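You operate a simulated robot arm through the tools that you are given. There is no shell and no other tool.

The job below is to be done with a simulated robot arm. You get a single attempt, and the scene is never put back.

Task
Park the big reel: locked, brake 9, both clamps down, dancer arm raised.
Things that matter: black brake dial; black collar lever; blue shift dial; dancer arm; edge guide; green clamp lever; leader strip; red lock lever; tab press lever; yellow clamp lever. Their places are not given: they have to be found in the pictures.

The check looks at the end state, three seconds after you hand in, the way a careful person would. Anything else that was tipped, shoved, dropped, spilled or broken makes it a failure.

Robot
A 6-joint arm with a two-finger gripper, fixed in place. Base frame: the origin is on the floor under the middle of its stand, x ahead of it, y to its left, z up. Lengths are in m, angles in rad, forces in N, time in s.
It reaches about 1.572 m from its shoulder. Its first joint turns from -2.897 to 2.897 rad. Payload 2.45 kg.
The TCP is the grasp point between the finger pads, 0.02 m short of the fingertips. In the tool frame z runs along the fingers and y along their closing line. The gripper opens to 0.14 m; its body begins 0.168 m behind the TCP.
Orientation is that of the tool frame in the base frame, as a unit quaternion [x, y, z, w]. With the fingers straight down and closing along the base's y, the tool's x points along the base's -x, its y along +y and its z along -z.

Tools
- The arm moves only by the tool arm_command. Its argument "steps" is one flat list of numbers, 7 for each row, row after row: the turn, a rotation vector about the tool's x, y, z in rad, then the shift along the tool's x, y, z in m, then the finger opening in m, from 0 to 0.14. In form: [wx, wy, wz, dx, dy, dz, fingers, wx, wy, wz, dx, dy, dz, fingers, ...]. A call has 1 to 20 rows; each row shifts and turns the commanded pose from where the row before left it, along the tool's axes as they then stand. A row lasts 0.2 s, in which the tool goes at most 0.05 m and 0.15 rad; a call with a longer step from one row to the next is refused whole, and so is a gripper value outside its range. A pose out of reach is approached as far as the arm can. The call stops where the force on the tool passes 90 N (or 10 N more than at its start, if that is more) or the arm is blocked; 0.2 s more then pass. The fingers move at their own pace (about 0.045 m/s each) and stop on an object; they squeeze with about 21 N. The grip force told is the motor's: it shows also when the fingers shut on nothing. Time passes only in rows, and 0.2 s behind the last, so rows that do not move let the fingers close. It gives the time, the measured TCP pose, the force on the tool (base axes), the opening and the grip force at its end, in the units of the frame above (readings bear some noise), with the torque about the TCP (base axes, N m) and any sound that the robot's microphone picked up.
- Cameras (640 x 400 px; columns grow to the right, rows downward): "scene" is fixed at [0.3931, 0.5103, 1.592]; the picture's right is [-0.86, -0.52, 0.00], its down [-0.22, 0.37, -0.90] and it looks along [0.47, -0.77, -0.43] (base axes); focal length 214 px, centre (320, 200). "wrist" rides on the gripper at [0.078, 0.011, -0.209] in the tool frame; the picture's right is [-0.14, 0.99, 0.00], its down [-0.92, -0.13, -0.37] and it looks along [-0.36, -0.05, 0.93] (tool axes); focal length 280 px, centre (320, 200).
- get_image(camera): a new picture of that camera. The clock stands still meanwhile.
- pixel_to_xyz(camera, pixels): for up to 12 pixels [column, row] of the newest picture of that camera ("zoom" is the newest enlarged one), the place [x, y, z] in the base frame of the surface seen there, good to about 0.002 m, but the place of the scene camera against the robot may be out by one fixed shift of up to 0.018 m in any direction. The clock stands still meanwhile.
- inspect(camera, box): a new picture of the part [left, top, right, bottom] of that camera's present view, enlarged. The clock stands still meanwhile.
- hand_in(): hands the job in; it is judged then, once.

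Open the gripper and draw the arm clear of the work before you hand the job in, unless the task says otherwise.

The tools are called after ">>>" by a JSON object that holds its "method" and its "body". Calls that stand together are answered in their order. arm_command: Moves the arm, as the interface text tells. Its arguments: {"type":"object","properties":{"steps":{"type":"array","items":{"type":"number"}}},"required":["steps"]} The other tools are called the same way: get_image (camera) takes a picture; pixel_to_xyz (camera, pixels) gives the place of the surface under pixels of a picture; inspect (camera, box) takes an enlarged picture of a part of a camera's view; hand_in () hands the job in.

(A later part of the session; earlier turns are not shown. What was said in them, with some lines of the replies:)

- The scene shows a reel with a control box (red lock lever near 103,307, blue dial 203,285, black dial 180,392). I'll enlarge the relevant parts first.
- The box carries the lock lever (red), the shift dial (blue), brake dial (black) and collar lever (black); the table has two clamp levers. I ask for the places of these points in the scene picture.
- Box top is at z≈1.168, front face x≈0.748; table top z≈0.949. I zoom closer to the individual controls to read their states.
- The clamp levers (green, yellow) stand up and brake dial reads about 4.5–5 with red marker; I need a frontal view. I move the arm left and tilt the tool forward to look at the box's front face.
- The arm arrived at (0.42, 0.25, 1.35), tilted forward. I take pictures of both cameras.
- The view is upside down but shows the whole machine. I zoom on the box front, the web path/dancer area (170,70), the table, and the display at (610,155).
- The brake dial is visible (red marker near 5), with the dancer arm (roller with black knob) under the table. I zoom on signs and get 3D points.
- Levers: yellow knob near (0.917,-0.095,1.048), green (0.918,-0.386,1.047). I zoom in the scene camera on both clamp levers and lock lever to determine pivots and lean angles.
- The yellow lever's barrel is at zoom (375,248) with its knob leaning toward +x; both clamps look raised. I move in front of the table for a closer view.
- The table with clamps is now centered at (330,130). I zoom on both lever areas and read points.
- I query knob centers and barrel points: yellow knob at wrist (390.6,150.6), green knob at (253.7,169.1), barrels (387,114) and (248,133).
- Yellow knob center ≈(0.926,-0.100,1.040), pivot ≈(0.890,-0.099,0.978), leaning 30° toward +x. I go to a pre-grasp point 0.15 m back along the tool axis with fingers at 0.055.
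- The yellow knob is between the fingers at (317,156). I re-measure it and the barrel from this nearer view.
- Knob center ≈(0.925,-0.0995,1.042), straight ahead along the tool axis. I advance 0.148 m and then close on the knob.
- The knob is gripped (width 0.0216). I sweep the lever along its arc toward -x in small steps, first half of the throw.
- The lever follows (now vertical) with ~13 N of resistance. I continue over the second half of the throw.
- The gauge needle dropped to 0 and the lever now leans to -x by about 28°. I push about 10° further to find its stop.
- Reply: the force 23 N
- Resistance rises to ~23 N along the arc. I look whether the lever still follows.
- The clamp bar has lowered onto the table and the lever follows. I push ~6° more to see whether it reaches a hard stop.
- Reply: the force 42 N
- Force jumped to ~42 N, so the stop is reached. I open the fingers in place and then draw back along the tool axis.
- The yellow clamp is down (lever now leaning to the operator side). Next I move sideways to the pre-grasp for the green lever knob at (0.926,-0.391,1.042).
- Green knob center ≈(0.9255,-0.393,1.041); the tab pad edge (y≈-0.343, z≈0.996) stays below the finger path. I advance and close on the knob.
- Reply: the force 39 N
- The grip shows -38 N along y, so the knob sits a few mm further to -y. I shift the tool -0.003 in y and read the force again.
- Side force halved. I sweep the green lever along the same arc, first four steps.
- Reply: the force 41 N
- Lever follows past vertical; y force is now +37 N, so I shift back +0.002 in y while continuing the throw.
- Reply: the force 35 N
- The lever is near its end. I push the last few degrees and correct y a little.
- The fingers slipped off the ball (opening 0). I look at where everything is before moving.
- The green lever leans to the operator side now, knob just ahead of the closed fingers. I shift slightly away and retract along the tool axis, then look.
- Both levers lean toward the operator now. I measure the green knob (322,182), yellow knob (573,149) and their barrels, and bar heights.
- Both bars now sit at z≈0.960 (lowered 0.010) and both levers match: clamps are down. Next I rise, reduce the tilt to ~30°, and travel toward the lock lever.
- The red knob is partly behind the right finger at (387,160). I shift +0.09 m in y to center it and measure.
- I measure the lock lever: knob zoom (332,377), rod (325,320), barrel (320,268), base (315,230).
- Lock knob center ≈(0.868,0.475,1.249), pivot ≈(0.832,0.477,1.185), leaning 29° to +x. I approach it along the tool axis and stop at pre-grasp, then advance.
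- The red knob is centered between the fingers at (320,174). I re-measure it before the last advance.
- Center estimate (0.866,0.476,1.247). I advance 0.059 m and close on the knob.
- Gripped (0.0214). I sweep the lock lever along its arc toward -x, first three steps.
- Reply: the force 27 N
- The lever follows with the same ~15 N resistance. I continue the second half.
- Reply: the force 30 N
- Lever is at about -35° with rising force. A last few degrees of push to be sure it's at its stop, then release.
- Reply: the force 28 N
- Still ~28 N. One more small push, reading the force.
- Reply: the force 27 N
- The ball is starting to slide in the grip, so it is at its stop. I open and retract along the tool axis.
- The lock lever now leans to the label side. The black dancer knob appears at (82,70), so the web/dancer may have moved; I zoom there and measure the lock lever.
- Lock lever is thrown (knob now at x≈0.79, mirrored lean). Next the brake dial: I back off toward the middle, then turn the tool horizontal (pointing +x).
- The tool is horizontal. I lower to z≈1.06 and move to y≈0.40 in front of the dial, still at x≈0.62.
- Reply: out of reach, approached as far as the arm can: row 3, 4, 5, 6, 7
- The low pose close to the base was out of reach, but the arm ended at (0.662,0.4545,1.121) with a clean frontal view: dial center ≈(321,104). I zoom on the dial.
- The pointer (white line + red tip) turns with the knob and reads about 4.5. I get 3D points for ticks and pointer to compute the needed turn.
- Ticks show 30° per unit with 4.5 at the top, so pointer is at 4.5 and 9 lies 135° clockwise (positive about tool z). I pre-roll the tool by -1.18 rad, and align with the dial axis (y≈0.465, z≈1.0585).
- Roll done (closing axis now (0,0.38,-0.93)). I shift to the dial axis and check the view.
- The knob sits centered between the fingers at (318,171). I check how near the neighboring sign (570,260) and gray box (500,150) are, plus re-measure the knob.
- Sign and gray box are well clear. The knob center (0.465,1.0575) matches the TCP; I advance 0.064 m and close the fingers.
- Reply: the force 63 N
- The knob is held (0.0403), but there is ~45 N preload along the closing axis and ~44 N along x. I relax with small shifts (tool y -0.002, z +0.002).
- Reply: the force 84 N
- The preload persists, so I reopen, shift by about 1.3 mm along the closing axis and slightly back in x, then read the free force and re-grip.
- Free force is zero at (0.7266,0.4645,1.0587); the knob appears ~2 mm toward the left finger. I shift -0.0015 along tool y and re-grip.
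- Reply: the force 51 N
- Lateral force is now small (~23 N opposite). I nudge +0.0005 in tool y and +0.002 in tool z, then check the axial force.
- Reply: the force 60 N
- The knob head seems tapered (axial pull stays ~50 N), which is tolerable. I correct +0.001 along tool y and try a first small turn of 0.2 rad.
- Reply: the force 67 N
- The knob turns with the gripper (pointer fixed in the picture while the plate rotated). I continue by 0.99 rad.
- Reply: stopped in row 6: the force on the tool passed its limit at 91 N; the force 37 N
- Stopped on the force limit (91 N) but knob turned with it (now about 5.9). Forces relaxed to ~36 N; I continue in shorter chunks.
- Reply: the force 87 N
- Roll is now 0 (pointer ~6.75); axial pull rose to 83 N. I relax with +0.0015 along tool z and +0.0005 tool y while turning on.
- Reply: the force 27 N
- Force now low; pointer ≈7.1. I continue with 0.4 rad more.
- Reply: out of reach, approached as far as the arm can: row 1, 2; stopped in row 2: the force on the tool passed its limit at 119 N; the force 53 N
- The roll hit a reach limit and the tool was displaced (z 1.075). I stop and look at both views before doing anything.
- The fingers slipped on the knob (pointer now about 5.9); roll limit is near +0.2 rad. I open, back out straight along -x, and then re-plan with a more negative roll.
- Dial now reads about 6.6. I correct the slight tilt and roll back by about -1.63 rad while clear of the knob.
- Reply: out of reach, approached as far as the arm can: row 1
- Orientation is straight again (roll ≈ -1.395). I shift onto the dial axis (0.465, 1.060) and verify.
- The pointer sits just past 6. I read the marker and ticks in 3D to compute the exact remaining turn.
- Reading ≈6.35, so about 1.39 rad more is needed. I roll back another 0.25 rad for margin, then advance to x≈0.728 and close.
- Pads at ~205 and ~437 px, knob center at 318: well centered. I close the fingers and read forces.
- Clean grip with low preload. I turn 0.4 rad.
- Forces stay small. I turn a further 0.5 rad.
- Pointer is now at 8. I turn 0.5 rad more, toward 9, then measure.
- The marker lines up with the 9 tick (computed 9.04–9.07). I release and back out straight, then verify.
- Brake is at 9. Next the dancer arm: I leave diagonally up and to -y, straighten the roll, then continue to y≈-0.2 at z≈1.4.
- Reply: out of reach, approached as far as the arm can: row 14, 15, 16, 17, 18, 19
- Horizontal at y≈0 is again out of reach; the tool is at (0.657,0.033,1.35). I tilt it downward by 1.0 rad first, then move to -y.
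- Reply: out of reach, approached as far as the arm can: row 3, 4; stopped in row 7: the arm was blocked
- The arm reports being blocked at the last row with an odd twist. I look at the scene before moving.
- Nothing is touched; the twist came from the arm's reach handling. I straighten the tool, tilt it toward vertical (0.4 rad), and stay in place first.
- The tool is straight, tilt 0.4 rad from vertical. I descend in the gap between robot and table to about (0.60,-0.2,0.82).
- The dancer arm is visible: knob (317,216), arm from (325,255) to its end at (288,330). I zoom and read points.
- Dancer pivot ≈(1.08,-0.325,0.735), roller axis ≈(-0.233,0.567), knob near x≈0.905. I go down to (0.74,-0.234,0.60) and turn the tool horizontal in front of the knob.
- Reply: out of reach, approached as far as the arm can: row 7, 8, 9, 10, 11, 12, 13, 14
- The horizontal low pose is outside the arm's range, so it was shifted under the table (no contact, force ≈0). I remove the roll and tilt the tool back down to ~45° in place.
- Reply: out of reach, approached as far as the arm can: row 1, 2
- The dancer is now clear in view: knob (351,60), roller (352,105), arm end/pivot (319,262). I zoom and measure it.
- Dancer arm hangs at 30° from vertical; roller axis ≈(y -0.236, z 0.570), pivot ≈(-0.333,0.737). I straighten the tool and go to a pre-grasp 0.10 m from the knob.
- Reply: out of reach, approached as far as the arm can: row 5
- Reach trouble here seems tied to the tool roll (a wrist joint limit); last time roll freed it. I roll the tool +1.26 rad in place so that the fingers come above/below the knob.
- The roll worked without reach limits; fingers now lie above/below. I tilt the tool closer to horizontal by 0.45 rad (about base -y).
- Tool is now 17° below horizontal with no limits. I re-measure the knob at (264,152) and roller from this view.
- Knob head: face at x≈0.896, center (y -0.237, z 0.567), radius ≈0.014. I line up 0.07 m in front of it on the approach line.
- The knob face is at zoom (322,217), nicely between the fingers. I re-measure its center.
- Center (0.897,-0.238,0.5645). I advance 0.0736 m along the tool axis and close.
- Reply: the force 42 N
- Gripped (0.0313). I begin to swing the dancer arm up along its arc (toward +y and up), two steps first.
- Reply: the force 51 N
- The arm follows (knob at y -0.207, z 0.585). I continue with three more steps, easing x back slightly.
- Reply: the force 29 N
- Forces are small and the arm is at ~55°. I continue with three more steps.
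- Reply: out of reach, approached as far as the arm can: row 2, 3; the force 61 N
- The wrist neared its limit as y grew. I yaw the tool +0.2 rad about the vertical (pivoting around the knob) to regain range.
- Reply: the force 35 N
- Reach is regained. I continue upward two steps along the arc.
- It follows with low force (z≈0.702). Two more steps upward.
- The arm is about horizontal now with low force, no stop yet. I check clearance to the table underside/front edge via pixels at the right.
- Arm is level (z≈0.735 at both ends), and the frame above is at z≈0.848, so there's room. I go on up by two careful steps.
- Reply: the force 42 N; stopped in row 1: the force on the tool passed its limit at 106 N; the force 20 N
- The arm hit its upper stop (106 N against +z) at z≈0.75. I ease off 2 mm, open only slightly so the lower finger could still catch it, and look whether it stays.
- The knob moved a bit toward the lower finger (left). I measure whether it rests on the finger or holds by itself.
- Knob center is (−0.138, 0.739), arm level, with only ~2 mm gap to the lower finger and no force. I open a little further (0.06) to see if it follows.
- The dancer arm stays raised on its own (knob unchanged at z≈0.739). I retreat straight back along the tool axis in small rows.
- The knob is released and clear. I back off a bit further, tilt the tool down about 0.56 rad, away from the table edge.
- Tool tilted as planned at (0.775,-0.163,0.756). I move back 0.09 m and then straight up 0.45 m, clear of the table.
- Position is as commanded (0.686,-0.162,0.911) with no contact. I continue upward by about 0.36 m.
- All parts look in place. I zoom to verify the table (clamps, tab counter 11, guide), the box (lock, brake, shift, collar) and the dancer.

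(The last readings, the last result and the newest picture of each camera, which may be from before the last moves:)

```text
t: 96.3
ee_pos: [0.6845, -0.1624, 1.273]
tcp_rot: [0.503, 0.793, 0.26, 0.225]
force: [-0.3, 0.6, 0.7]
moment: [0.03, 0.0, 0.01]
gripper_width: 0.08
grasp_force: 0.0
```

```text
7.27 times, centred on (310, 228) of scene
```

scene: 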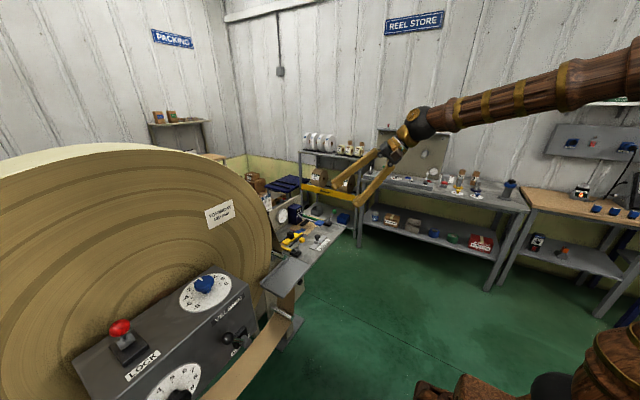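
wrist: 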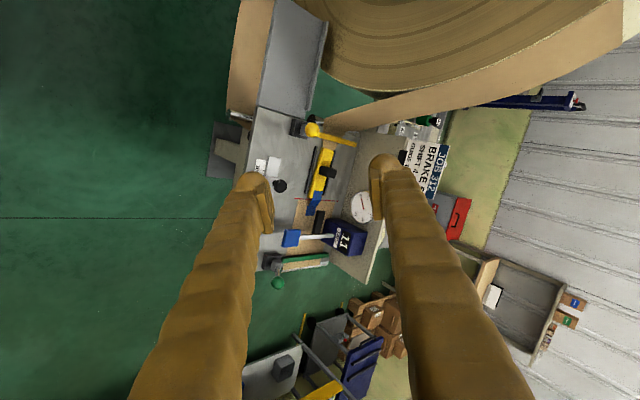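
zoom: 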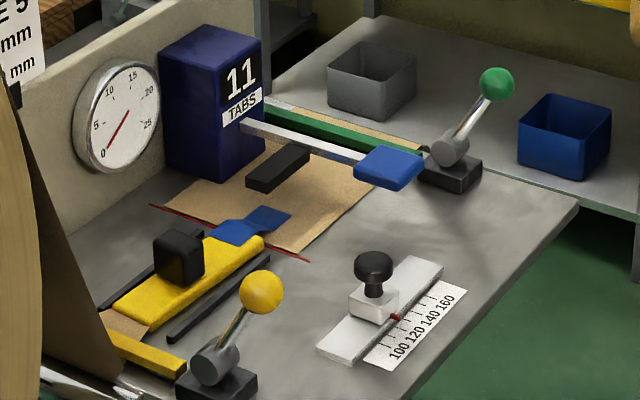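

Clamps are down, lock thrown, brake at 9, dancer up; tabs still 11, guide, shift and collar untouched. I draw the arm up and back with the gripper open.

>>> {"method": "arm_command", "body": {"steps": [0, 0, 0, 0.0057, 0.009, -0.0454, 0.1, 0, 0, 0, 0.0057, 0.009, -0.0454, 0.12, 0, 0, 0, 0.0057, 0.009, -0.0454, 0.14, 0, 0, 0, 0.0057, 0.009, -0.0454, 0.14, 0, 0, 0, 0.0057, 0.009, -0.0454, 0.14, 0, 0, 0, 0, 0, 0, 0.14, 0, 0, 0, 0, 0, 0, 0.14]}}

>>> {"method": "get_image", "body": {"camera": "scene"}}

>>> {"method": "get_image", "body": {"camera": "wrist"}}

>>> {"method": "inspect", "body": {"camera": "scene", "box": [130, 340, 230, 400]}}

>>> {"method": "inspect", "body": {"camera": "scene", "box": [270, 250, 350, 320]}}

```text
t: 98.1
ee_pos: [0.6168, -0.196, 1.402]
tcp_rot: [0.523, 0.794, 0.26, 0.167]
force: [0.0, 1.1, -0.5]
moment: [-0.01, -0.01, 0.0]
gripper_width: 0.14
grasp_force: 0.1
stopped in row 7: the arm was blocked; the commanded pose is now the measured one
```

```text
taken
```

scene: 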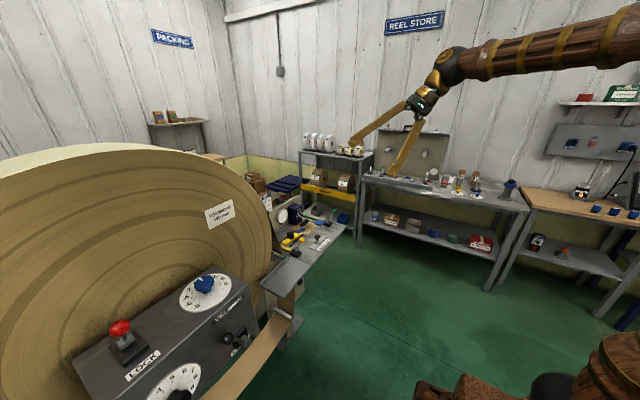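

```text
taken
```

wrist: 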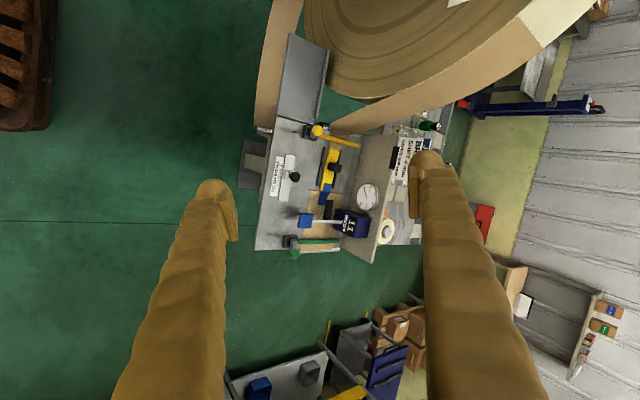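

```text
6.40 times, centred on (180, 370) of scene
```

zoom: 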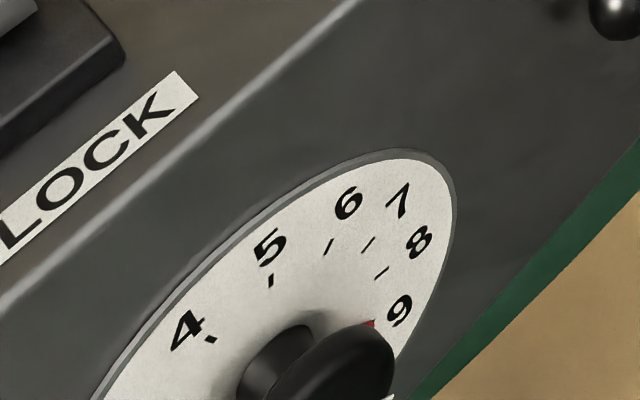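

```text
5.71 times, centred on (310, 285) of scene
```

zoom: 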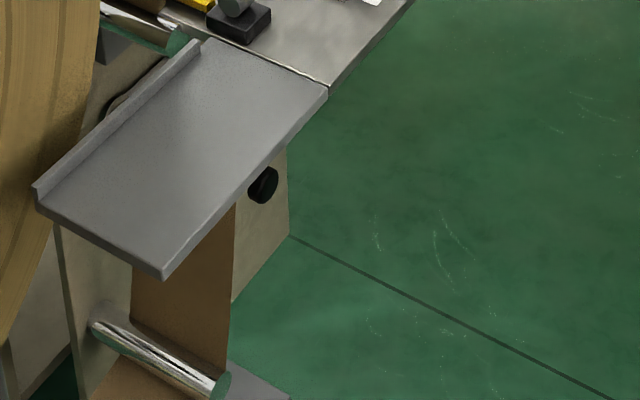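

Brake marker is at the 9 tick, dancer knob still raised under the table (zoom 263,185), both clamps down, lock thrown, gripper open and clear. I hand in.

>>> {"method": "hand_in", "body": {}}

```text
The job is handed in.
```

I parked the big reel and handed the job in; I don't have the check's result. In the last pictures:

- **Lock:** the red lever is thrown fully over to the side with the LOCK label. I assumed that side is locked because both clamp levers engage the same way. There was no separate indicator to confirm it.
- **Brake:** the black dial's marker lines up with 9, measured at about 9.05.
- **Clamps:** the green and yellow levers are over and both bars sit about 10 mm lower than before. When I lowered the yellow clamp, the round gauge on the table dropped from about 12 to 0. It has stayed there.
- **Dancer arm:** it is raised to its upper stop and stayed up after I let go.

The brake took two grips. On the first, the wrist reached its limit and the fingers slipped on the knob, so I backed out and re-gripped. The arm also moved off its commanded path a few times near its reach limits, once under the table, but felt no contact.

The tab counter still reads 11, and the blue shift dial, collar lever, edge guide and leader strip look unchanged. The gripper is open and the arm is clear of the work.
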